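You operate a simulated robot arm through the tools that you are given. There is no shell and no other tool. Be economical: measure what you need, move in short steps, check, and stop when the job is done.

Carry out the task below with a simulated robot arm. There is one attempt and no reset: what you move stays moved.

## Task
Tighten the four housing bolts to 10 Nm in dot order.
Fine: set the torque dial first; orange driver, put back; one dot first, four dots last, one run each.

It is judged by the outcome, as a careful person would: the job done as asked, and still so three seconds after it is handed in. It fails if anything else is knocked over, pushed out of place, dropped, spilled or broken.

## Robot
A 5-joint arm with a two-finger parallel gripper, fixed in place. Base frame: the origin is at the foot of the arm, x ahead of it, y to its left, z up; the work surface is at about z = 0. Readings come in m, degrees, newtons and seconds.
With the tool pointing down near the work surface it reaches from about 0.26 to 0.6 m from the base axis. Its first joint turns from -66.0 to 66.0 degrees. The tool tilts only in the upright plane through the base axis and itself; it spins freely about its own axis. Payload 1.57 kg.
Tool frame: the origin (TCP) lies between the finger pads and is the grasp point; the fingertips stand 0.03 m ahead of it; z points along the fingers, y is the line along which they close. Largest opening 0.08 m; finger width 0.017, thickness 0.012; the body of the gripper, 0.04 by 0.082 m, starts 0.08 m behind the TCP.
Orientation is told as [roll, pitch, yaw] about the base's x, y, z axes, in that order, counted from this pose: with the fingers straight down and closing along the base's y, the tool's x points along the base's -x, its y along +y and its z along -z.

## Interface
- The arm moves only by the tool drive_tool. Its argument "series" is a list of rows, each an object (a shift or turn left out is 0, a gripper value left out holds the last) with "delta_pos": the shift along the tool's x, y, z in m, a list of three; "angular": the turn, a rotation vector about the tool's x, y, z in degrees, a list of three; "grip": the finger opening in m, from 0 to 0.08. In form: [{"delta_pos": [x, y, z], "angular": [rx, ry, rz], "grip": grip}, ...]. A call has 1 to 20 rows; each row shifts and turns the commanded pose from where the row before left it, along the tool's axes as they then stand. Rows are played at 5 a second. More than 0.05 m and 8.6 degrees between two rows, or a gripper value outside its range, and nothing of the call is played. A pose out of reach is approached as far as the arm can. The call stops where the force on the tool passes 40 N (or 10 N more than at its start, if that is more) or the arm is blocked; 0.2 s more then pass. Each finger travels about 0.153 m/s and halts on what it meets, pressing with about 43 N; the grip force reading is that of the motor and also rises with nothing between the fingers. The clock runs only during rows and for 0.2 s after the last one: add rows that do not move to give the fingers time. It gives the time, the measured TCP pose, the force on the tool (base axes), the opening and the grip force at its end, in the units of the frame above (readings bear some noise).
- Cameras (640 x 400 px; columns grow to the right, rows downward): "scene" is fixed at [0.0383, 0.4073, 0.5223]; the picture's right is [-0.62, -0.78, 0.00], its down [-0.53, 0.42, -0.74] and it looks along [0.58, -0.46, -0.68] (base axes); focal length 214 px, centre (320, 200). "wrist" rides on the gripper at [0.072, -0.007, -0.122] in the tool frame; the picture's right is [0.09, 1.00, 0.00], its down [-0.84, 0.08, -0.54] and it looks along [-0.54, 0.05, 0.84] (tool axes); focal length 238 px, centre (320, 200). There is no depth. A picture from a camera that has moved, and an enlarged one, comes with that camera's place and axes in the base frame and with its lens. The place of the scene camera against the robot may be out by one fixed shift of up to 0.018 m in any direction.
- camera(camera): a new picture of that camera. No time passes.
- close_up(camera, box): a new picture of the part [left, top, right, bottom] of that camera's present view, enlarged. No time passes.
- sign_off(): hands the job in; it is judged then, once.

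Go step by step. Nothing tells you positions but the pictures and the camera data: compare them with the known pose of the tool, close in by small moves and look again before you grip or let go. The budget is 120 turns and 76 pictures, counting those below and the enlarged ones. Unless the task says otherwise, let go and move clear before handing in, and close with one line.

The tools are called after "Call:" as a command line: name --argument value ..., lists and objects as JSON in quotes. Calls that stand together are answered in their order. drive_tool: Moves the arm, as the interface text tells. Its arguments: {"type":"object","properties":{"series":{"type":"array"}},"required":["series"]} The other tools are called the same way: camera (camera) takes a picture; close_up (camera, box) takes an enlarged picture of a part of a camera's view; sign_off () hands the job in.

At the start:

```text
time_s: 0.0
tcp_pos: [0.3393, -0.0318, 0.4527]
tool_rot: [0.1, 0.0, 0.0]
wrist_force: [0.0, 0.7, 0.6]
width: 0.08
gripper_force: 0.0
```

scene: 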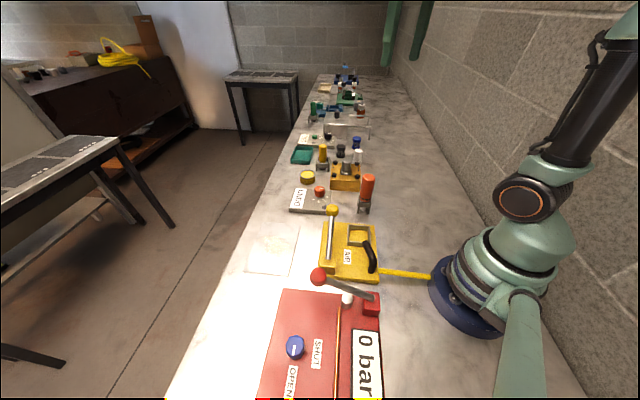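
wrist: 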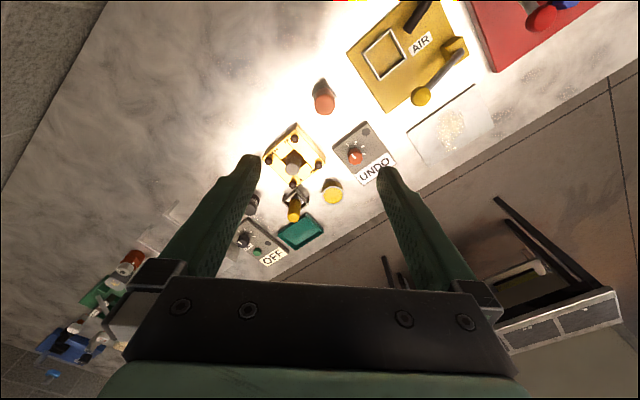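

I see a bench with several stations; the housing looks like the yellow block with the orange driver near it. I'll enlarge both views first.

Call:
close_up --camera "scene" --box '[280, 120, 400, 220]'

Call:
close_up --camera "wrist" --box '[220, 70, 420, 280]'

Call:
close_up --camera "scene" --box '[290, 60, 390, 150]'

```text
4.00 times, centred on (340, 170) of scene
camera zoom: at [0.0383, 0.4073, 0.5223], right [-0.62, -0.78, 0.0], down [-0.53, 0.42, -0.74], along [0.58, -0.46, -0.68], focal length 858 px, centre (240, 320)
```

zoom: 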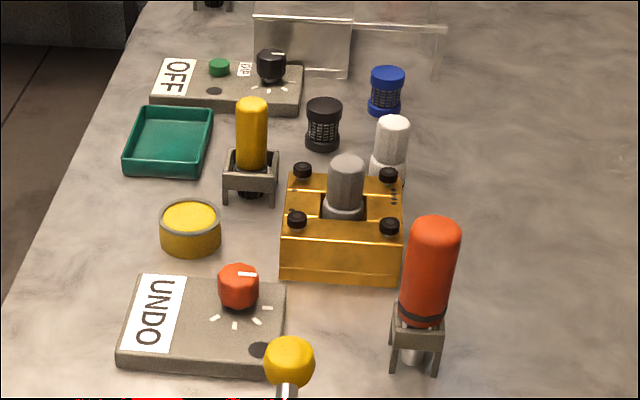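

```text
1.90 times, centred on (320, 175) of wrist
camera zoom: at [0.2677, -0.0364, 0.5741], right [-0.09, 1.0, 0.0], down [0.84, 0.08, 0.54], along [0.54, 0.05, -0.84], focal length 454 px, centre (320, 248)
```

zoom: 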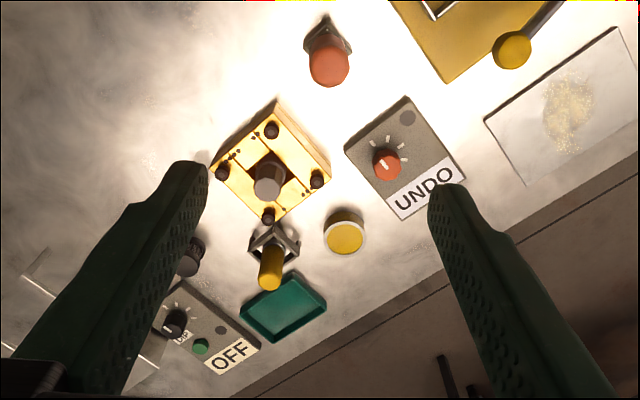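

```text
4.44 times, centred on (340, 105) of scene
camera zoom: at [0.0383, 0.4073, 0.5223], right [-0.62, -0.78, 0.0], down [-0.53, 0.42, -0.74], along [0.58, -0.46, -0.68], focal length 953 px, centre (231, 622)
```

zoom: 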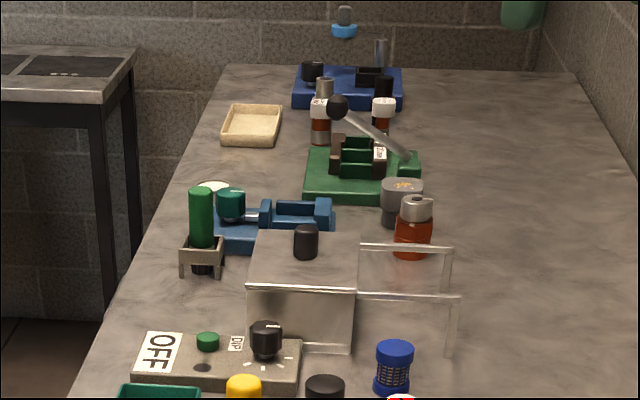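

The housing is at about (0.50, -0.08), the orange driver at about (0.36, -0.02), and the dial panel at about (0.48, 0.07). I'll go lower to read the dots and the dial.

Call:
drive_tool --series '[{"delta_pos": [-0.02, 0.0, 0.036]}, {"delta_pos": [-0.02, 0.0, 0.036]}, {"delta_pos": [-0.02, 0.0, 0.036]}, {"delta_pos": [-0.02, 0.0, 0.036]}, {"delta_pos": [-0.02, 0.0, 0.036]}, {"delta_pos": [-0.01, 0.0, 0.036]}, {}]'

Call:
camera --camera "wrist"

```text
time_s: 1.6
tcp_pos: [0.4506, -0.0296, 0.2371]
tool_rot: [0.0, 0.1, 0.0]
wrist_force: [-0.9, 0.4, 0.8]
width: 0.0803
gripper_force: 0.0
```

```text
70 pictures are left
camera wrist: at [0.3779, -0.0356, 0.3587], right [-0.09, 1.0, 0.0], down [0.84, 0.08, 0.54], along [0.54, 0.05, -0.84], focal length 238 px, centre (320, 200)
```

wrist: 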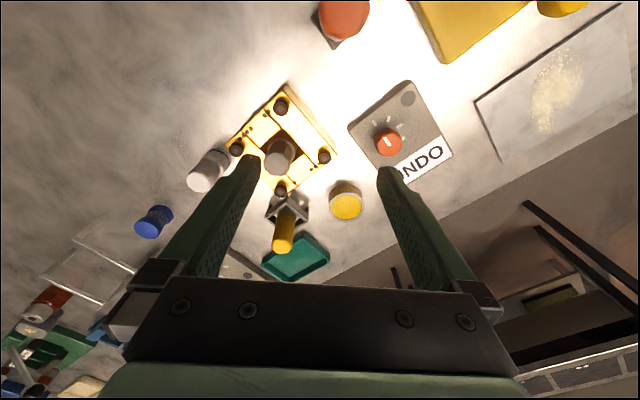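

Call:
close_up --camera "wrist" --box '[220, 75, 350, 205]'

Call:
close_up --camera "wrist" --box '[340, 75, 460, 195]'

```text
3.08 times, centred on (285, 140) of wrist
camera zoom: at [0.3779, -0.0356, 0.3587], right [-0.09, 1.0, 0.0], down [0.84, 0.08, 0.54], along [0.54, 0.05, -0.84], focal length 733 px, centre (428, 385)
```

zoom: 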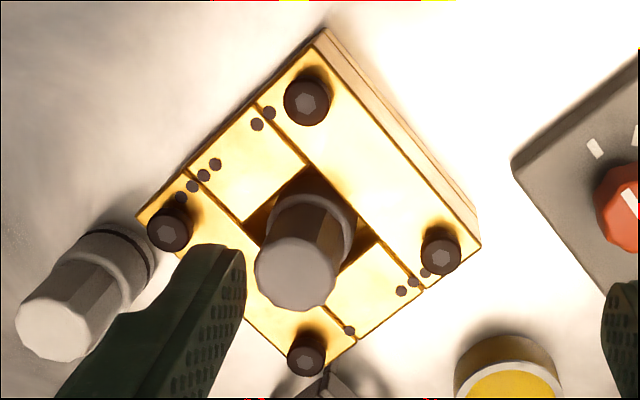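

```text
3.33 times, centred on (400, 135) of wrist
camera zoom: at [0.3779, -0.0356, 0.3587], right [-0.09, 1.0, 0.0], down [0.84, 0.08, 0.54], along [0.54, 0.05, -0.84], focal length 794 px, centre (53, 417)
```

zoom: 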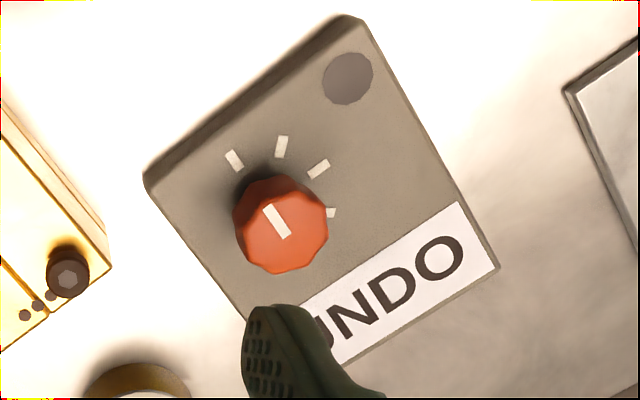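

Dots read: one at the far bolt, two at the near bolt, three at the left (+y) bolt, four at the right (-y) bolt. The dial at about (0.477, 0.065) stands on UNDO, so I go above it.

Call:
drive_tool --series '[{"delta_pos": [-0.009, 0.032, 0.0]}, {"delta_pos": [-0.009, 0.032, 0.02]}, {"delta_pos": [-0.009, 0.031, 0.04]}, {"delta_pos": [0, 0, 0.03]}, {"delta_pos": [0, 0, 0.02]}, {}]'

Call:
camera --camera "wrist"

Call:
close_up --camera "scene" --box '[270, 140, 400, 240]'

```text
refused: row 3 steps farther than a row can; nothing moved
```

```text
67 pictures are left
camera wrist: at [0.3779, -0.0356, 0.3587], right [-0.09, 1.0, 0.0], down [0.84, 0.08, 0.54], along [0.54, 0.05, -0.84], focal length 238 px, centre (320, 200)
```

wrist: 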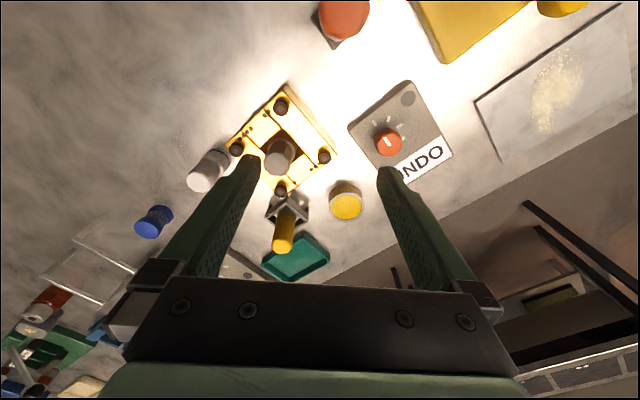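

```text
4.00 times, centred on (335, 190) of scene
camera zoom: at [0.0383, 0.4073, 0.5223], right [-0.62, -0.78, 0.0], down [-0.53, 0.42, -0.74], along [0.58, -0.46, -0.68], focal length 858 px, centre (260, 240)
```

zoom: 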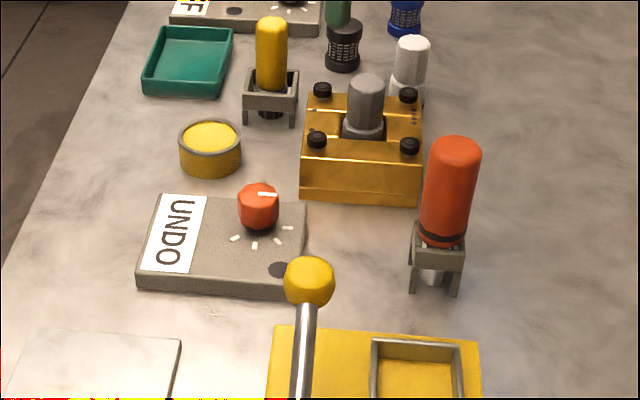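

Row too long; I repeat it with smaller steps.

Call:
drive_tool --series '[{"delta_pos": [-0.009, 0.032, 0.0]}, {"delta_pos": [-0.009, 0.032, 0.02]}, {"delta_pos": [-0.009, 0.031, 0.03]}, {"delta_pos": [0, 0, 0.03]}, {"delta_pos": [0, 0, 0.03]}, {}]'

Call:
camera --camera "wrist"

Call:
close_up --camera "scene" --box '[270, 140, 400, 240]'

```text
time_s: 3.0
tcp_pos: [0.478, 0.0648, 0.1243]
tool_rot: [0.0, 0.0, 0.1]
wrist_force: [-0.4, -0.8, 0.2]
width: 0.08
gripper_force: 0.1
```

```text
65 pictures are left
camera wrist: at [0.4049, 0.06, 0.2466], right [-0.09, 1.0, 0.0], down [0.84, 0.08, 0.54], along [0.54, 0.05, -0.84], focal length 238 px, centre (320, 200)
```

wrist: 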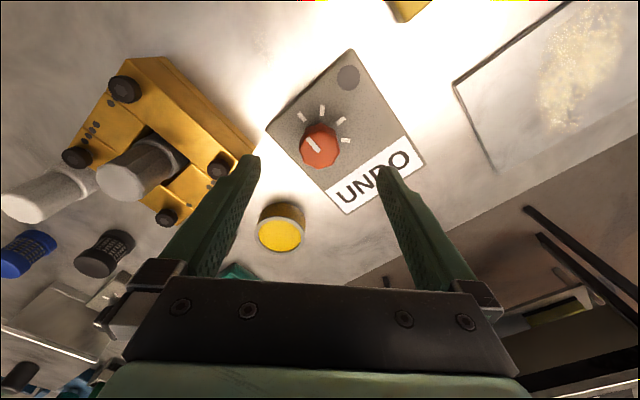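

```text
4.00 times, centred on (335, 190) of scene
camera zoom: at [0.0383, 0.4073, 0.5223], right [-0.62, -0.78, 0.0], down [-0.53, 0.42, -0.74], along [0.58, -0.46, -0.68], focal length 858 px, centre (260, 240)
```

zoom: 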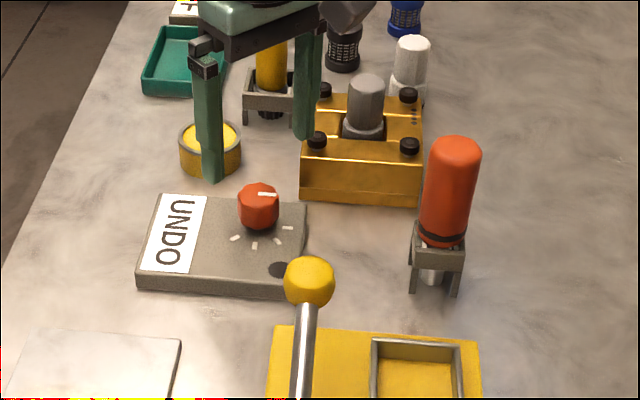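

The knob sits under the tool within 2 mm. I descend and close on it.

Call:
drive_tool --series '[{"delta_pos": [0.002, 0.001, 0.02]}, {"delta_pos": [0, 0, 0.02]}, {"delta_pos": [0, 0, 0.02]}, {}, {"grip": 0.03}, {}, {}]'

Call:
camera --camera "wrist"

```text
time_s: 4.6
tcp_pos: [0.4756, 0.0658, 0.0646]
tool_rot: [0.0, -0.1, 0.0]
wrist_force: [2.2, 1.6, -5.0]
width: 0.033
gripper_force: 41.0
```

```text
63 pictures are left
camera wrist: at [0.4027, 0.0597, 0.1873], right [-0.09, 1.0, 0.0], down [0.84, 0.08, 0.54], along [0.54, 0.05, -0.84], focal length 238 px, centre (320, 200)
```

wrist: 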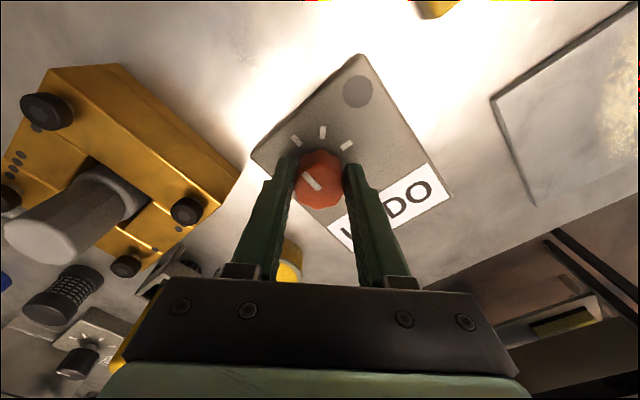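

The knob is gripped at 33 mm. I turn it 45° clockwise.

Call:
drive_tool --series '[{"angular": [0, 0, 7.5]}, {"angular": [0, 0, 7.5]}, {"angular": [0, 0, 7.5]}, {"angular": [0, 0, 7.5]}, {"angular": [0, 0, 7.5]}, {"angular": [0, 0, 7.5]}, {}]'

Call:
camera --camera "wrist"

Call:
close_up --camera "scene" --box '[270, 140, 400, 240]'

```text
time_s: 5.7
tcp_pos: [0.4763, 0.0672, 0.0651]
tool_rot: [0.1, -0.1, -31.3]
wrist_force: [1.8, 1.3, -1.4]
width: 0.0328
gripper_force: 41.5
stopped in row 5: the force on the tool passed its limit (the readings are from after the stop); the commanded pose is now the measured one
```

```text
62 pictures are left
camera wrist: at [0.4099, 0.1003, 0.1872], right [0.44, 0.9, 0.0], down [0.75, -0.37, 0.54], along [0.49, -0.24, -0.84], focal length 238 px, centre (320, 200)
```

wrist: 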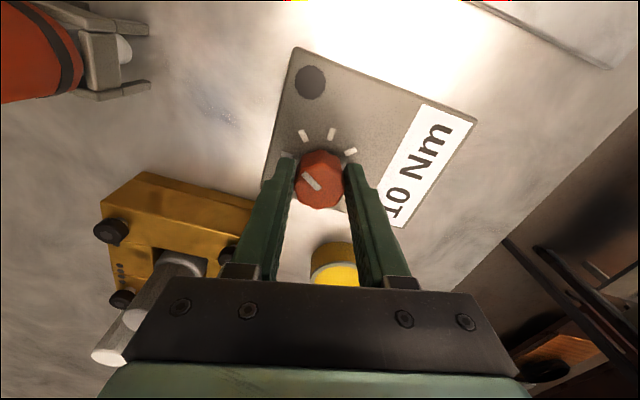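

```text
4.00 times, centred on (335, 190) of scene
camera zoom: at [0.0384, 0.4072, 0.5223], right [-0.62, -0.78, 0.0], down [-0.53, 0.42, -0.74], along [0.58, -0.46, -0.68], focal length 858 px, centre (260, 240)
```

zoom: 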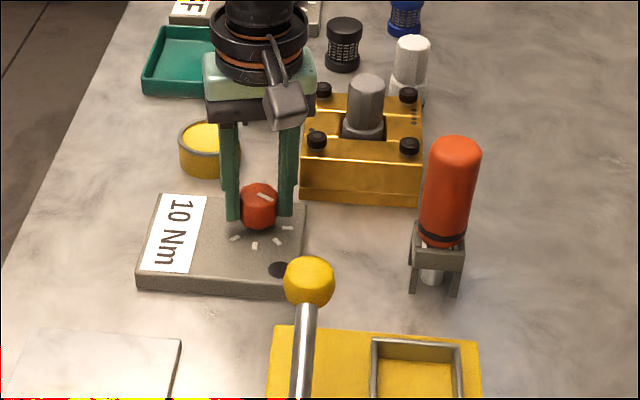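

The display reads 10 Nm, but the pointer is short of the tick by about 12°. I turn it gently the rest of the way.

Call:
drive_tool --series '[{"angular": [0, 0, 4]}, {"angular": [0, 0, 4]}, {"angular": [0, 0, 4]}, {}]'

Call:
close_up --camera "wrist" --box '[250, 100, 490, 250]'

```text
time_s: 6.7
tcp_pos: [0.4752, 0.0685, 0.0656]
tool_rot: [0.2, -0.2, -43.2]
wrist_force: [11.9, 17.8, -17.2]
width: 0.0325
gripper_force: 40.5
```

```text
2.67 times, centred on (370, 175) of wrist
camera zoom: at [0.4181, 0.1137, 0.1871], right [0.61, 0.79, 0.0], down [0.66, -0.52, 0.55], along [0.43, -0.33, -0.84], focal length 636 px, centre (187, 267)
```

zoom: 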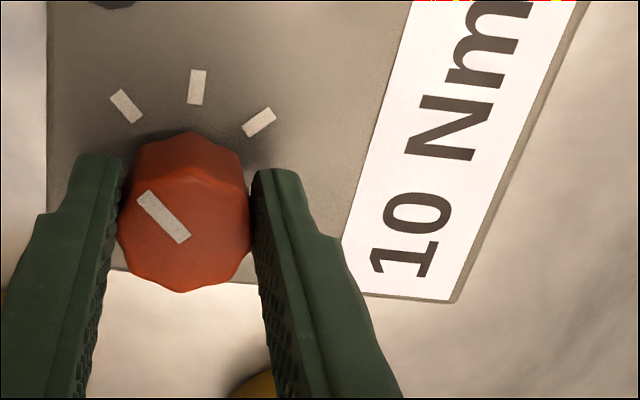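

The pointer lines up with the second tick and the display shows 10 Nm. I release and rise.

Call:
drive_tool --series '[{"grip": 0.05}, {"grip": 0.08}, {}, {"delta_pos": [0, 0, -0.03]}, {"delta_pos": [0, 0, -0.04]}, {"delta_pos": [0, 0, -0.04]}, {"delta_pos": [0, 0, -0.04]}, {}]'

Call:
camera --camera "wrist"

Call:
close_up --camera "scene" --box '[270, 140, 400, 240]'

```text
time_s: 8.5
tcp_pos: [0.4734, 0.0662, 0.2178]
tool_rot: [0.1, -0.1, -43.2]
wrist_force: [0.0, 1.1, 0.7]
width: 0.0802
gripper_force: 0.0
```

```text
59 pictures are left
camera wrist: at [0.416, 0.1115, 0.3396], right [0.62, 0.79, 0.0], down [0.66, -0.52, 0.54], along [0.43, -0.33, -0.84], focal length 238 px, centre (320, 200)
```

wrist: 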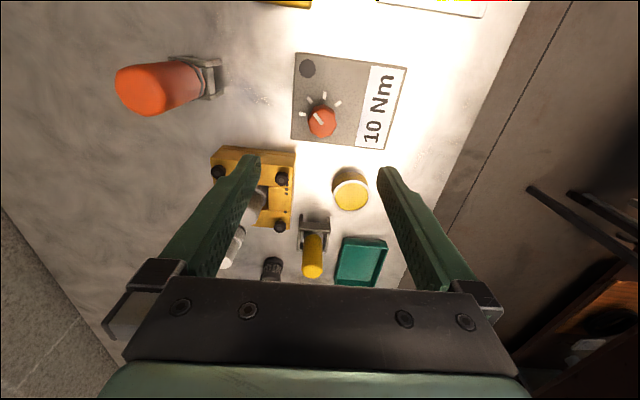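

```text
4.00 times, centred on (335, 190) of scene
camera zoom: at [0.0383, 0.4073, 0.5223], right [-0.62, -0.78, 0.0], down [-0.53, 0.42, -0.74], along [0.58, -0.46, -0.68], focal length 858 px, centre (260, 240)
```

zoom: 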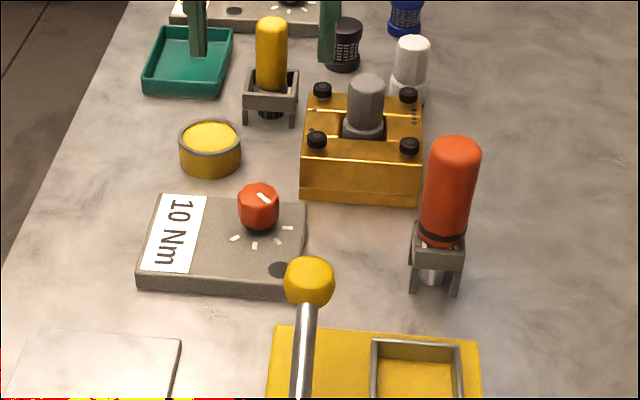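

The dial holds at 10 Nm. The driver top is at about (0.350, -0.020, 0.134); I turn back to yaw 0 and go above it.

Call:
drive_tool --series '[{"angular": [0, 0, -7.2]}, {"angular": [0, 0, -7.2]}, {"angular": [0, 0, -7.2]}, {"angular": [0, 0, -7.2]}, {"angular": [0, 0, -7.2]}, {"angular": [0, 0, -7.2]}, {"delta_pos": [0.03, -0.022, 0]}, {"delta_pos": [0.031, -0.022, 0]}, {"delta_pos": [0.031, -0.021, 0]}, {"delta_pos": [0.031, -0.021, 0]}, {}]'

Call:
camera --camera "wrist"

Call:
close_up --camera "scene" --box '[290, 130, 450, 250]'

```text
time_s: 10.9
tcp_pos: [0.3517, -0.0186, 0.2159]
tool_rot: [0.0, -0.2, -0.2]
wrist_force: [-0.6, -0.1, 0.1]
width: 0.0803
gripper_force: 0.0
```

```text
57 pictures are left
camera wrist: at [0.2791, -0.0232, 0.337], right [-0.09, 1.0, 0.0], down [0.84, 0.08, 0.54], along [0.54, 0.05, -0.84], focal length 238 px, centre (320, 200)
```

wrist: 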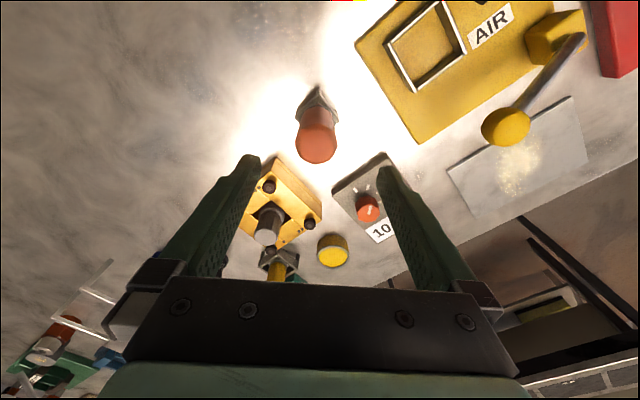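

```text
3.33 times, centred on (370, 190) of scene
camera zoom: at [0.0383, 0.4073, 0.5223], right [-0.62, -0.78, 0.0], down [-0.53, 0.42, -0.74], along [0.58, -0.46, -0.68], focal length 715 px, centre (153, 233)
```

zoom: 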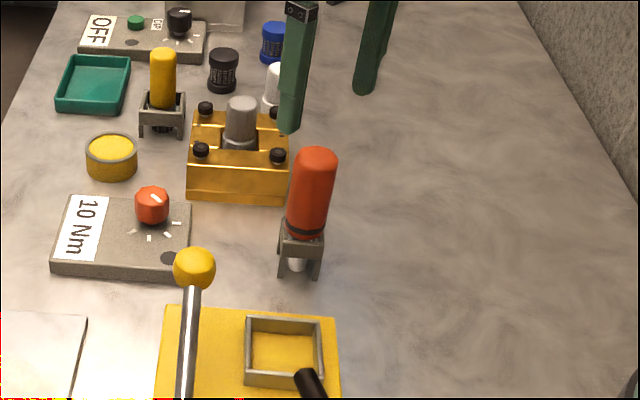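

The driver axis is at about (0.354, -0.020). I descend around the handle and check before gripping.

Call:
drive_tool --series '[{"delta_pos": [-0.002, -0.001, 0.03]}, {"delta_pos": [0, 0, 0.03]}, {"delta_pos": [0, 0, 0.02]}, {"delta_pos": [0, 0, 0.015]}, {"delta_pos": [0, 0, 0.012]}, {}]'

Call:
camera --camera "wrist"

Call:
close_up --camera "scene" --box '[290, 130, 450, 250]'

```text
time_s: 12.3
tcp_pos: [0.3537, -0.0179, 0.1065]
tool_rot: [0.0, -0.2, -0.1]
wrist_force: [0.7, 0.3, 0.9]
width: 0.08
gripper_force: 0.2
```

```text
55 pictures are left
camera wrist: at [0.2805, -0.024, 0.2287], right [-0.09, 1.0, 0.0], down [0.84, 0.08, 0.54], along [0.54, 0.05, -0.84], focal length 238 px, centre (320, 200)
```

wrist: 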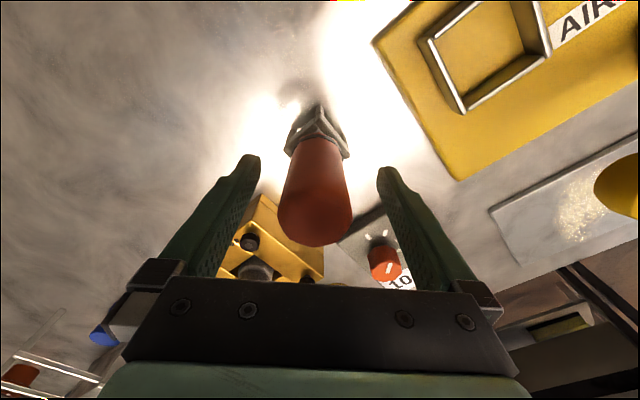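

```text
3.33 times, centred on (370, 190) of scene
camera zoom: at [0.0383, 0.4073, 0.5223], right [-0.62, -0.78, 0.0], down [-0.53, 0.42, -0.74], along [0.58, -0.46, -0.68], focal length 715 px, centre (153, 233)
```

zoom: 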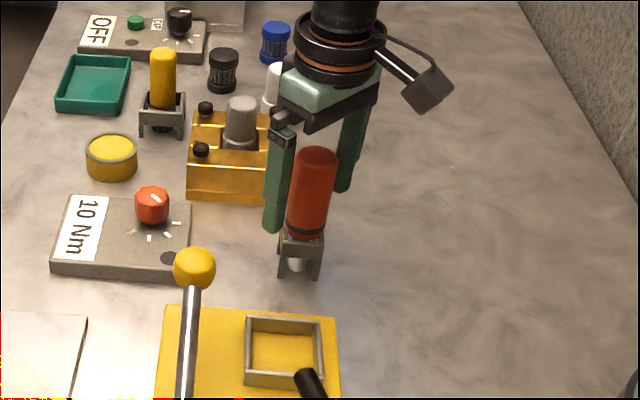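

Alignment is within 2 mm. I correct and close on the handle.

Call:
drive_tool --series '[{"delta_pos": [0.001, -0.002, 0]}, {}, {"grip": 0.05}, {"grip": 0.03}, {}, {}]'

Call:
camera --camera "wrist"

```text
time_s: 13.7
tcp_pos: [0.3527, -0.0209, 0.1074]
tool_rot: [0.0, -0.2, -0.1]
wrist_force: [-1.0, -1.1, -0.6]
width: 0.0362
gripper_force: 43.0
```

```text
53 pictures are left
camera wrist: at [0.2801, -0.0263, 0.2291], right [-0.09, 1.0, 0.0], down [0.84, 0.08, 0.54], along [0.54, 0.05, -0.84], focal length 238 px, centre (320, 200)
```

wrist: 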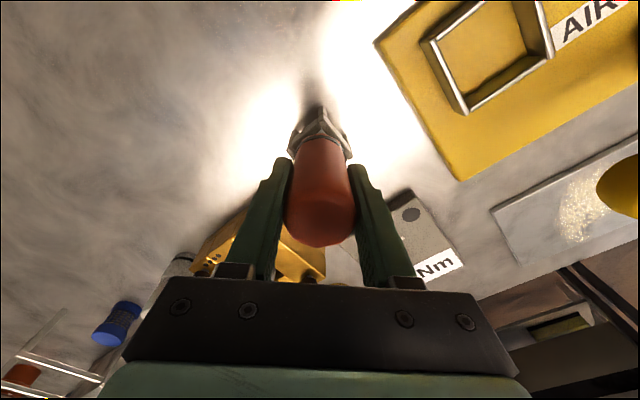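

Gripped at 36 mm with stow pose (0.3527, -0.0209, 0.1074). I lift straight up.

Call:
drive_tool --series '[{"delta_pos": [0, 0, -0.015]}, {"delta_pos": [0, 0, -0.025]}, {"delta_pos": [0, 0, -0.03]}, {"delta_pos": [0, 0, -0.03]}, {"delta_pos": [0, 0, -0.03]}, {}]'

Call:
camera --camera "wrist"

Call:
close_up --camera "scene" --box '[290, 110, 450, 230]'

```text
time_s: 15.1
tcp_pos: [0.354, -0.023, 0.2392]
tool_rot: [0.0, -0.2, -0.1]
wrist_force: [-0.2, -0.2, -5.4]
width: 0.0368
gripper_force: 42.8
```

```text
52 pictures are left
camera wrist: at [0.2807, -0.0268, 0.3606], right [-0.09, 1.0, 0.0], down [0.84, 0.08, 0.54], along [0.54, 0.05, -0.84], focal length 238 px, centre (320, 200)
```

wrist: 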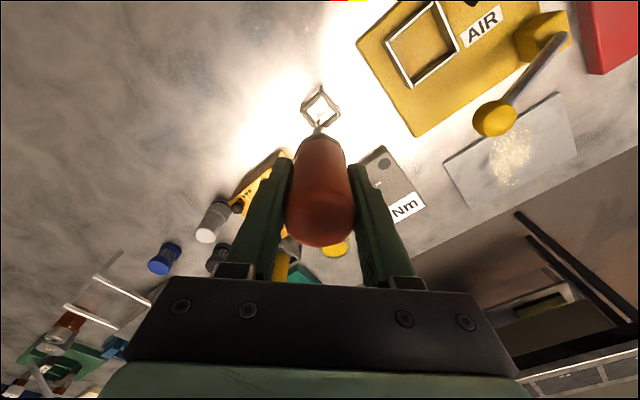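

```text
3.33 times, centred on (370, 170) of scene
camera zoom: at [0.0384, 0.4073, 0.5223], right [-0.62, -0.78, 0.0], down [-0.53, 0.42, -0.74], along [0.58, -0.46, -0.68], focal length 715 px, centre (153, 300)
```

zoom: 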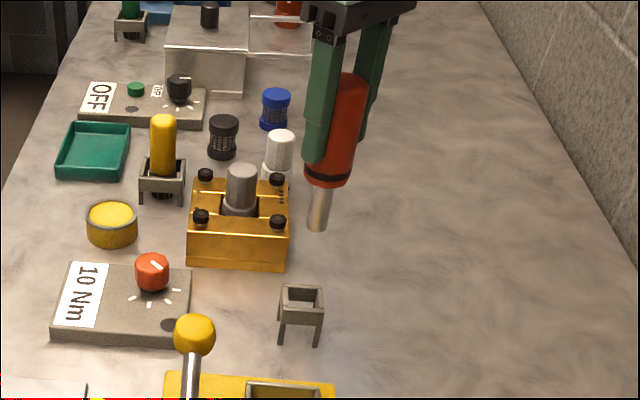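

The driver is out; its tip is about 0.102 m below the TCP. Triangulated bolts: #1 (0.562,-0.078), #2 (0.445,-0.079), #3 (0.506,-0.018), #4 (0.503,-0.138), tops at z≈0.054. I go above bolt 1.

Call:
drive_tool --series '[{"delta_pos": [-0.0347, -0.0091, 0]}, {"delta_pos": [-0.0347, -0.0091, 0]}, {"delta_pos": [-0.0347, -0.0091, 0]}, {"delta_pos": [-0.0347, -0.0091, 0]}, {"delta_pos": [-0.0347, -0.0091, 0]}, {"delta_pos": [-0.0347, -0.0091, 0]}, {}, {}]'

Call:
camera --camera "wrist"

Call:
close_up --camera "scene" --box '[290, 110, 410, 200]'

```text
time_s: 16.9
tcp_pos: [0.5608, -0.0754, 0.2365]
tool_rot: [0.0, -0.2, -0.1]
wrist_force: [0.5, -0.2, -4.2]
width: 0.0366
gripper_force: 43.4
```

```text
50 pictures are left
camera wrist: at [0.4884, -0.0807, 0.3587], right [-0.09, 1.0, 0.0], down [0.84, 0.08, 0.54], along [0.54, 0.05, -0.84], focal length 238 px, centre (320, 200)
```

wrist: 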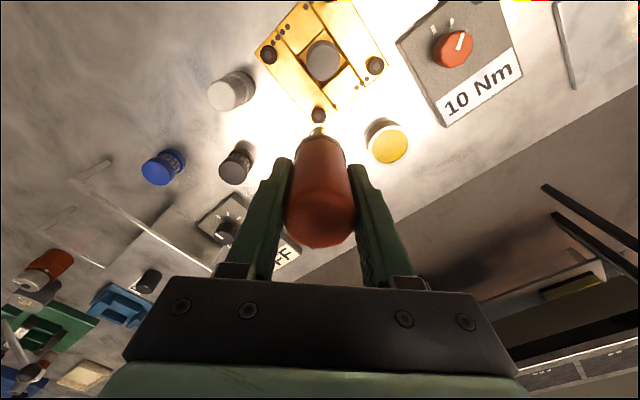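

```text
4.44 times, centred on (350, 155) of scene
camera zoom: at [0.0384, 0.4073, 0.5223], right [-0.62, -0.78, 0.0], down [-0.53, 0.42, -0.74], along [0.58, -0.46, -0.68], focal length 953 px, centre (187, 400)
```

zoom: 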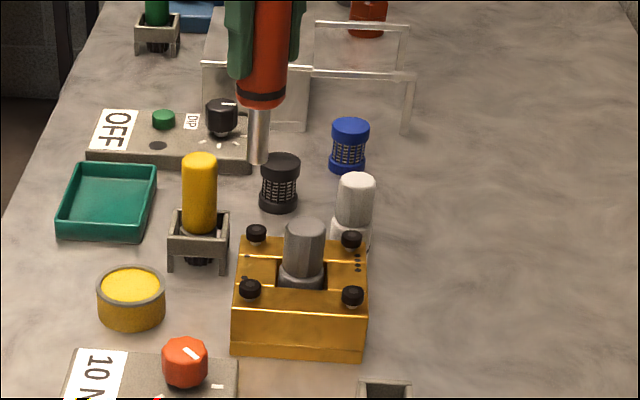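

The tip hovers close to over bolt 1. I lower most of the way and look again.

Call:
drive_tool --series '[{"delta_pos": [0, -0.001, 0.03]}, {"delta_pos": [0, 0, 0.02]}, {"delta_pos": [0, 0, 0.01]}, {}, {}]'

Call:
close_up --camera "wrist" --box '[240, 40, 400, 140]'

Call:
close_up --camera "scene" --box '[320, 130, 390, 180]'

```text
time_s: 18.1
tcp_pos: [0.5614, -0.0772, 0.178]
tool_rot: [0.0, -0.1, -0.1]
wrist_force: [0.4, -0.3, -4.0]
width: 0.0365
gripper_force: 43.1
```

```text
4.00 times, centred on (320, 90) of wrist
camera zoom: at [0.4871, -0.0828, 0.2996], right [-0.09, 1.0, 0.0], down [0.84, 0.08, 0.54], along [0.54, 0.05, -0.84], focal length 953 px, centre (320, 640)
```

zoom: 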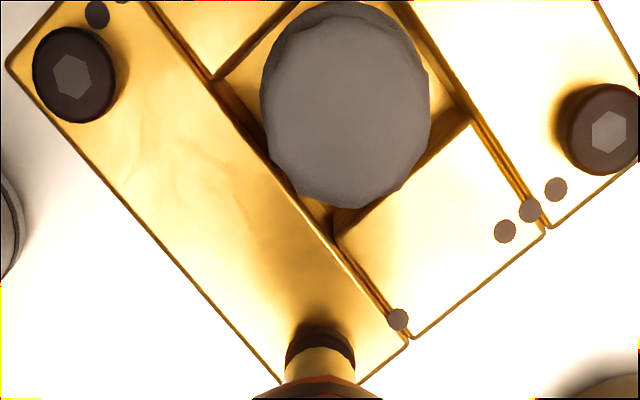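

```text
8.00 times, centred on (355, 155) of scene
camera zoom: at [0.0384, 0.4073, 0.5223], right [-0.62, -0.78, 0.0], down [-0.53, 0.42, -0.74], along [0.58, -0.46, -0.68], focal length 1716 px, centre (40, 560)
```

zoom: 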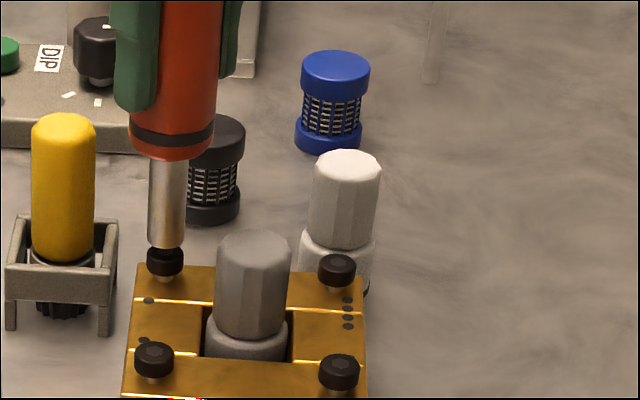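

The bit sits a hair above bolt 1. I shift about 1.5 mm back in x, lower 5 mm and check.

Call:
drive_tool --series '[{"delta_pos": [0.0015, 0, 0.003]}, {"delta_pos": [0, 0, 0.003]}, {}, {}]'

Call:
close_up --camera "wrist" --box '[280, 80, 360, 140]'

Call:
close_up --camera "scene" --box '[325, 140, 365, 170]'

```text
time_s: 19.1
tcp_pos: [0.5587, -0.0778, 0.1722]
tool_rot: [0.0, 0.0, -0.1]
wrist_force: [0.5, 0.5, -5.0]
width: 0.0365
gripper_force: 43.1
```

```text
6.67 times, centred on (320, 110) of wrist
camera zoom: at [0.4863, -0.0828, 0.2938], right [-0.09, 1.0, 0.0], down [0.84, 0.08, 0.54], along [0.54, 0.05, -0.84], focal length 1589 px, centre (320, 800)
```

zoom: 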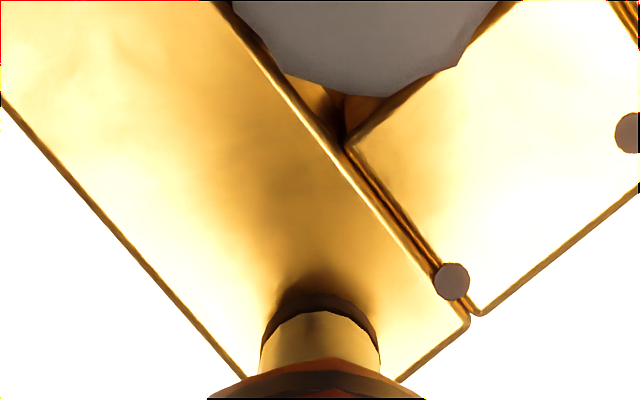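

```text
13.33 times, centred on (345, 155) of scene
camera zoom: at [0.0384, 0.4073, 0.5223], right [-0.62, -0.78, 0.0], down [-0.53, 0.42, -0.74], along [0.58, -0.46, -0.68], focal length 2860 px, centre (-13, 800)
```

zoom: 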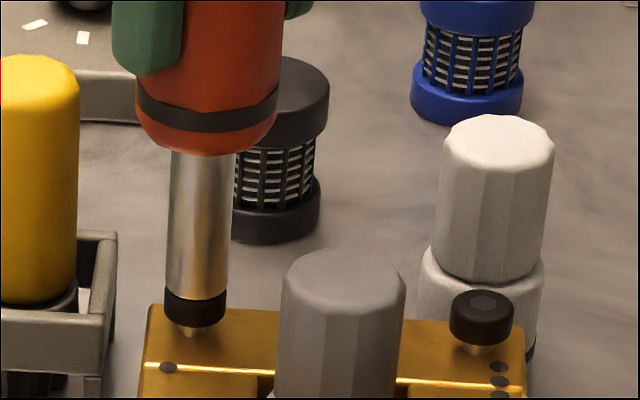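

The bit is centred over bolt 1. I press down slowly, watching the force.

Call:
drive_tool --series '[{"delta_pos": [0, 0, 0.0015]}, {"delta_pos": [0, 0, 0.0015]}, {"delta_pos": [0, 0, 0.0015]}, {}]'

Call:
close_up --camera "scene" --box '[325, 140, 365, 170]'

```text
time_s: 20.1
tcp_pos: [0.5594, -0.0783, 0.1678]
tool_rot: [0.1, -0.3, -0.1]
wrist_force: [-3.9, -1.2, 7.7]
width: 0.0363
gripper_force: 43.2
```

```text
13.33 times, centred on (345, 155) of scene
camera zoom: at [0.0383, 0.4073, 0.5223], right [-0.62, -0.78, 0.0], down [-0.53, 0.42, -0.74], along [0.58, -0.46, -0.68], focal length 2860 px, centre (-13, 800)
```

zoom: 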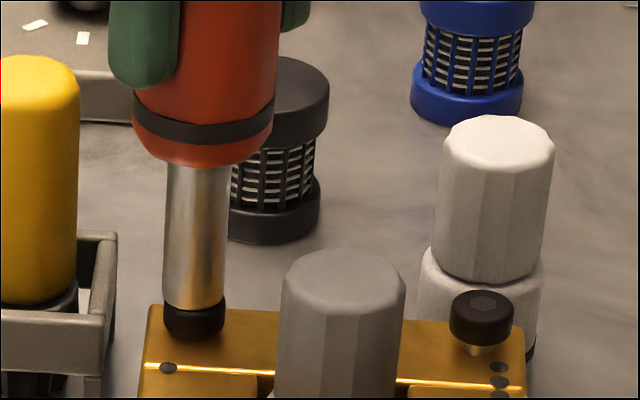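

The bolt head has sunk to the housing, so it ran. I dwell briefly and check for a sign on the panel.

Call:
drive_tool --series '[{}, {}, {}, {}, {}]'

Call:
close_up --camera "scene" --box '[295, 140, 385, 210]'

```text
time_s: 21.3
tcp_pos: [0.5614, -0.0767, 0.1672]
tool_rot: [0.0, -0.3, -0.1]
wrist_force: [0.4, -2.4, 7.3]
width: 0.0365
gripper_force: 42.9
```

```text
5.71 times, centred on (340, 175) of scene
camera zoom: at [0.0383, 0.4073, 0.5223], right [-0.62, -0.78, 0.0], down [-0.53, 0.42, -0.74], along [0.58, -0.46, -0.68], focal length 1226 px, centre (206, 343)
```

zoom: 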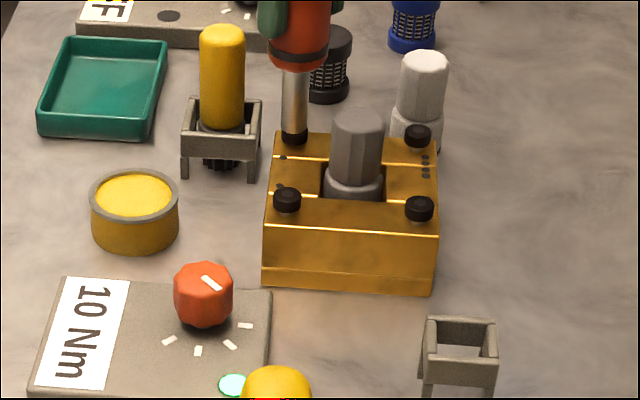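

The panel lamp is lit. I lift off straight and see how the lamp and bolt look.

Call:
drive_tool --series '[{"delta_pos": [0, 0, -0.005]}, {"delta_pos": [0, 0, -0.015]}, {"delta_pos": [0, 0, -0.025]}, {"delta_pos": [0, 0, -0.025]}, {}]'

Call:
close_up --camera "scene" --box '[295, 140, 385, 210]'

Call:
camera --camera "wrist"

```text
time_s: 22.5
tcp_pos: [0.5598, -0.0771, 0.2395]
tool_rot: [0.0, -0.1, -0.1]
wrist_force: [-0.3, 0.8, -4.6]
width: 0.0366
gripper_force: 43.1
```

```text
5.71 times, centred on (340, 175) of scene
camera zoom: at [0.0384, 0.4073, 0.5223], right [-0.62, -0.78, 0.0], down [-0.53, 0.42, -0.74], along [0.58, -0.46, -0.68], focal length 1226 px, centre (206, 343)
```

zoom: 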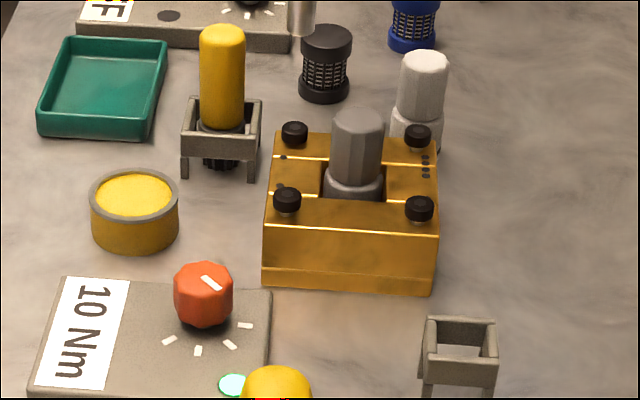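

```text
41 pictures are left
camera wrist: at [0.4866, -0.0829, 0.3615], right [-0.09, 1.0, 0.0], down [0.84, 0.08, 0.54], along [0.54, 0.05, -0.84], focal length 238 px, centre (320, 200)
```

wrist: 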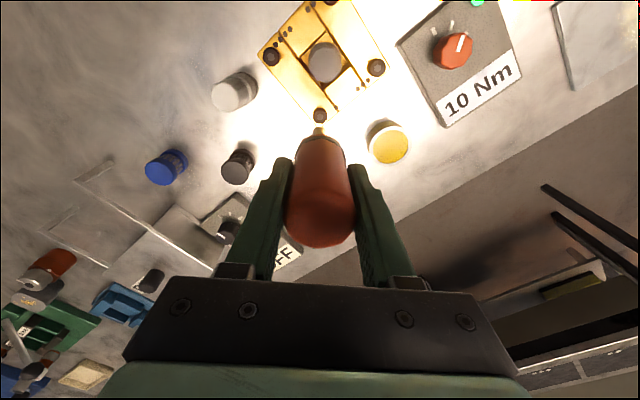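

Bolt 1 is seated and the lamp is green. Next is bolt 2 at about (0.4445, -0.0785).

Call:
drive_tool --series '[{"delta_pos": [0.0385, -0.0005, 0]}, {"delta_pos": [0.0384, -0.0005, 0]}, {"delta_pos": [0.0384, -0.0004, 0]}, {}, {"delta_pos": [0, 0, 0.03]}, {"delta_pos": [0, 0, 0.025]}, {"delta_pos": [0, 0, 0.007]}, {}, {}]'

Call:
close_up --camera "wrist" --box '[280, 80, 360, 140]'

Call:
close_up --camera "scene" --box '[330, 145, 390, 190]'

```text
time_s: 24.5
tcp_pos: [0.4447, -0.0791, 0.1746]
tool_rot: [0.1, -0.2, -0.1]
wrist_force: [0.4, -0.4, -4.9]
width: 0.0366
gripper_force: 42.8
```

```text
6.67 times, centred on (320, 110) of wrist
camera zoom: at [0.3715, -0.0836, 0.2971], right [-0.09, 1.0, 0.0], down [0.84, 0.08, 0.54], along [0.54, 0.05, -0.84], focal length 1589 px, centre (320, 800)
```

zoom: 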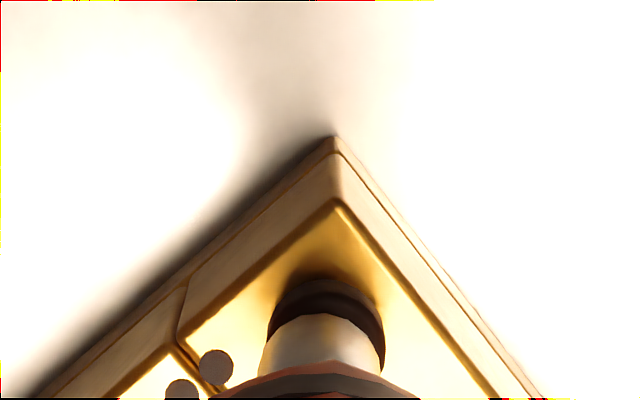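

```text
8.89 times, centred on (360, 168) of scene
camera zoom: at [0.0384, 0.4073, 0.5223], right [-0.62, -0.78, 0.0], down [-0.53, 0.42, -0.74], along [0.58, -0.46, -0.68], focal length 1906 px, centre (-36, 489)
```

zoom: 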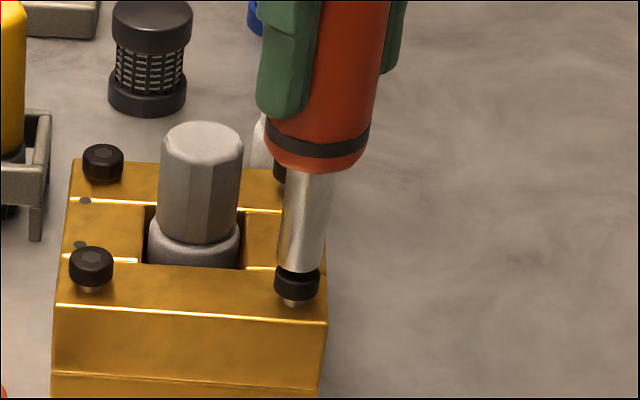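

A 1 mm shift in +y, then I press down on bolt 2 slowly.

Call:
drive_tool --series '[{"delta_pos": [0, 0.001, 0.001]}, {}, {"delta_pos": [0, 0, 0.0015]}, {"delta_pos": [0, 0, 0.0015]}, {"delta_pos": [0, 0, 0.0015]}, {"delta_pos": [0, 0, 0.0015]}, {}]'

Call:
close_up --camera "scene" --box '[310, 140, 400, 220]'

```text
time_s: 26.1
tcp_pos: [0.4432, -0.0773, 0.1685]
tool_rot: [0.0, -0.2, -0.1]
wrist_force: [-1.9, 1.9, 4.5]
width: 0.0367
gripper_force: 42.9
```

```text
5.00 times, centred on (355, 180) of scene
camera zoom: at [0.0383, 0.4073, 0.5223], right [-0.62, -0.78, 0.0], down [-0.53, 0.42, -0.74], along [0.58, -0.46, -0.68], focal length 1072 px, centre (145, 300)
```

zoom: 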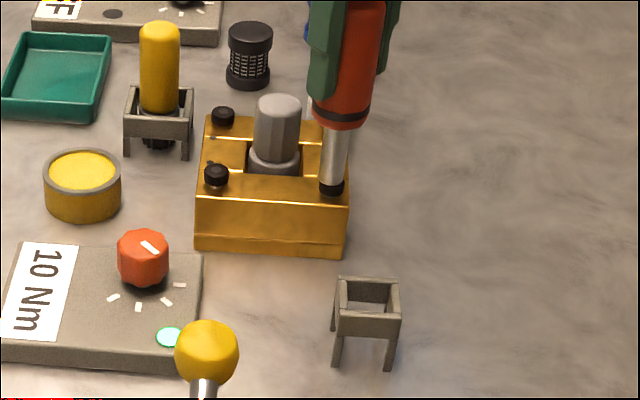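

Bolt 2 is going in. I dwell as before and then lift and look.

Call:
drive_tool --series '[{}, {}, {}, {}, {}, {"delta_pos": [0, 0, -0.005]}, {"delta_pos": [0, 0, -0.015]}, {"delta_pos": [0, 0, -0.025]}, {"delta_pos": [0, 0, -0.025]}, {}]'

Call:
close_up --camera "scene" --box '[310, 140, 400, 220]'

```text
time_s: 28.3
tcp_pos: [0.4445, -0.0792, 0.2396]
tool_rot: [0.0, -0.2, -0.1]
wrist_force: [0.4, 0.8, -4.1]
width: 0.0366
gripper_force: 43.7
```

```text
5.00 times, centred on (355, 180) of scene
camera zoom: at [0.0384, 0.4073, 0.5223], right [-0.62, -0.78, 0.0], down [-0.53, 0.42, -0.74], along [0.58, -0.46, -0.68], focal length 1072 px, centre (145, 300)
```

zoom: 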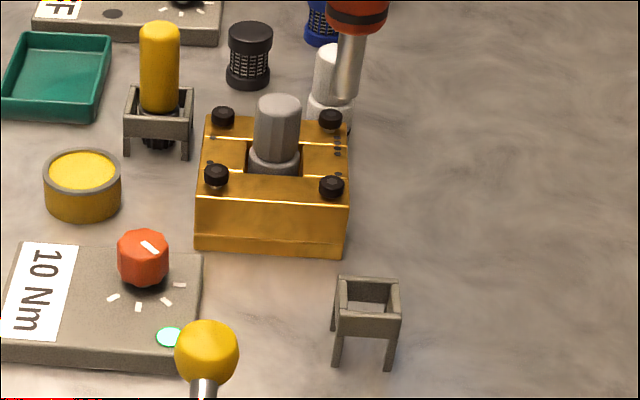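

Bolt 2 is seated. Next is bolt 3 at about (0.503, -0.020).

Call:
drive_tool --series '[{"delta_pos": [-0.0293, 0.029, 0]}, {"delta_pos": [-0.0292, 0.029, 0]}, {}, {"delta_pos": [0, 0, 0.03]}, {"delta_pos": [0, 0, 0.025]}, {"delta_pos": [0, 0, 0.01]}, {}, {}]'

Call:
close_up --camera "wrist" --box '[280, 80, 360, 140]'

Call:
close_up --camera "scene" --box '[310, 145, 370, 190]'

```text
time_s: 30.1
tcp_pos: [0.5037, -0.0196, 0.1726]
tool_rot: [0.0, -0.3, -0.1]
wrist_force: [0.2, 0.1, -4.5]
width: 0.0366
gripper_force: 43.5
```

```text
6.67 times, centred on (320, 110) of wrist
camera zoom: at [0.4306, -0.0254, 0.296], right [-0.09, 1.0, 0.0], down [0.84, 0.08, 0.54], along [0.54, 0.05, -0.84], focal length 1589 px, centre (320, 800)
```

zoom: 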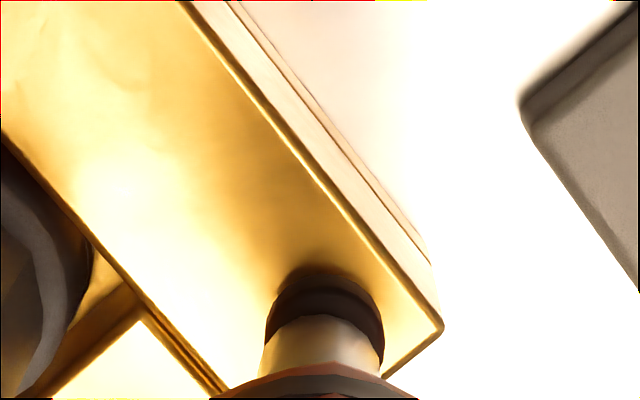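

```text
8.89 times, centred on (340, 168) of scene
camera zoom: at [0.0384, 0.4073, 0.5223], right [-0.62, -0.78, 0.0], down [-0.53, 0.42, -0.74], along [0.58, -0.46, -0.68], focal length 1906 px, centre (142, 489)
```

zoom: 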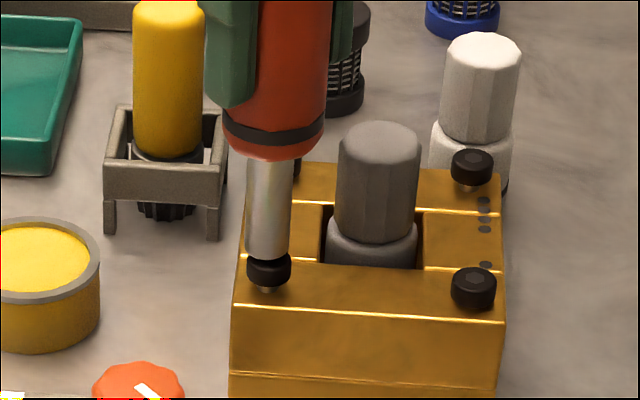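

Nearly centred; I shift about 1 mm and press on bolt 3.

Call:
drive_tool --series '[{"delta_pos": [0.0013, 0.0005, 0]}, {}, {"delta_pos": [0, 0, 0.0015]}, {"delta_pos": [0, 0, 0.0015]}, {"delta_pos": [0, 0, 0.0015]}, {"delta_pos": [0, 0, 0.001]}, {}]'

Call:
close_up --camera "scene" --box '[310, 145, 370, 190]'

```text
time_s: 31.7
tcp_pos: [0.5017, -0.0196, 0.169]
tool_rot: [0.0, -0.3, -0.2]
wrist_force: [0.1, -3.2, 4.4]
width: 0.0366
gripper_force: 43.1
```

```text
8.89 times, centred on (340, 168) of scene
camera zoom: at [0.0383, 0.4073, 0.5223], right [-0.62, -0.78, 0.0], down [-0.53, 0.42, -0.74], along [0.58, -0.46, -0.68], focal length 1906 px, centre (142, 489)
```

zoom: 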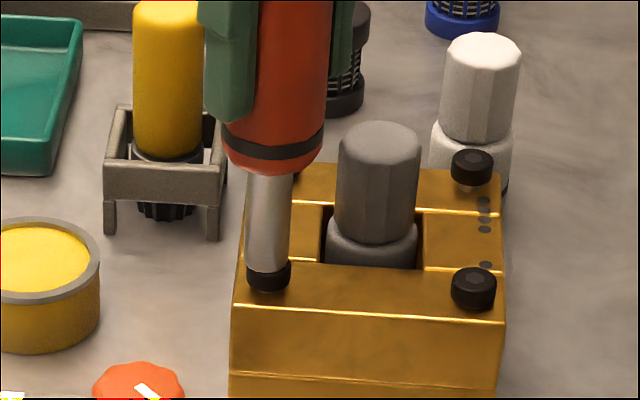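

Bolt 3 has sunk. I dwell, lift and compare all heads.

Call:
drive_tool --series '[{}, {}, {}, {}, {}, {"delta_pos": [0, 0, -0.005]}, {"delta_pos": [0, 0, -0.015]}, {"delta_pos": [0, 0, -0.025]}, {"delta_pos": [0, 0, -0.025]}, {}]'

Call:
close_up --camera "scene" --box '[320, 145, 380, 215]'

```text
time_s: 33.9
tcp_pos: [0.4999, -0.0189, 0.2388]
tool_rot: [0.0, -0.2, 0.0]
wrist_force: [-0.3, 0.4, -4.5]
width: 0.0363
gripper_force: 42.9
```

```text
5.71 times, centred on (350, 180) of scene
camera zoom: at [0.0384, 0.4073, 0.5223], right [-0.62, -0.78, 0.0], down [-0.53, 0.42, -0.74], along [0.58, -0.46, -0.68], focal length 1226 px, centre (149, 314)
```

zoom: 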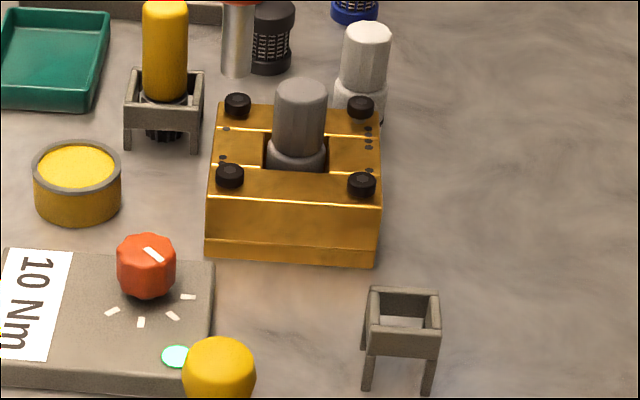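

Bolt 3 is seated with the lamp green. Now bolt 4 at about (0.5015, -0.136).

Call:
drive_tool --series '[{"delta_pos": [0, -0.039, 0]}, {"delta_pos": [0, -0.039, 0]}, {"delta_pos": [0, -0.0385, 0]}, {}, {"delta_pos": [0, 0, 0.03]}, {"delta_pos": [0, 0, 0.025]}, {"delta_pos": [0, 0, 0.01]}, {}, {}]'

Call:
close_up --camera "wrist" --box '[280, 80, 360, 140]'

Call:
close_up --camera "scene" --box '[330, 145, 390, 190]'

```text
time_s: 35.9
tcp_pos: [0.5022, -0.1352, 0.1737]
tool_rot: [0.0, -0.1, -0.1]
wrist_force: [-0.3, 0.9, -4.0]
width: 0.0364
gripper_force: 43.8
```

```text
6.67 times, centred on (320, 110) of wrist
camera zoom: at [0.4295, -0.1401, 0.2946], right [-0.09, 1.0, 0.0], down [0.84, 0.08, 0.54], along [0.54, 0.05, -0.84], focal length 1589 px, centre (320, 800)
```

zoom: 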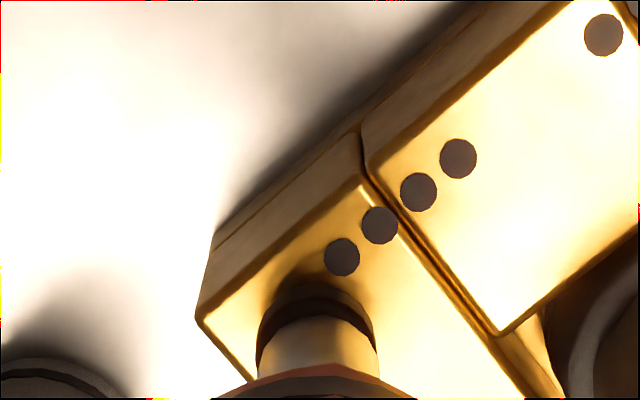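

```text
8.89 times, centred on (360, 168) of scene
camera zoom: at [0.0384, 0.4073, 0.5223], right [-0.62, -0.78, 0.0], down [-0.53, 0.42, -0.74], along [0.58, -0.46, -0.68], focal length 1906 px, centre (-36, 489)
```

zoom: 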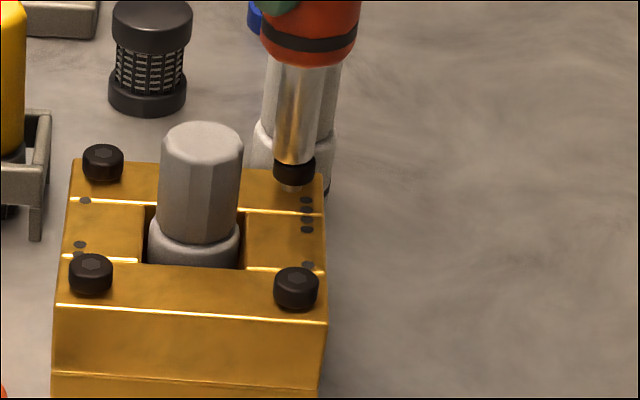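

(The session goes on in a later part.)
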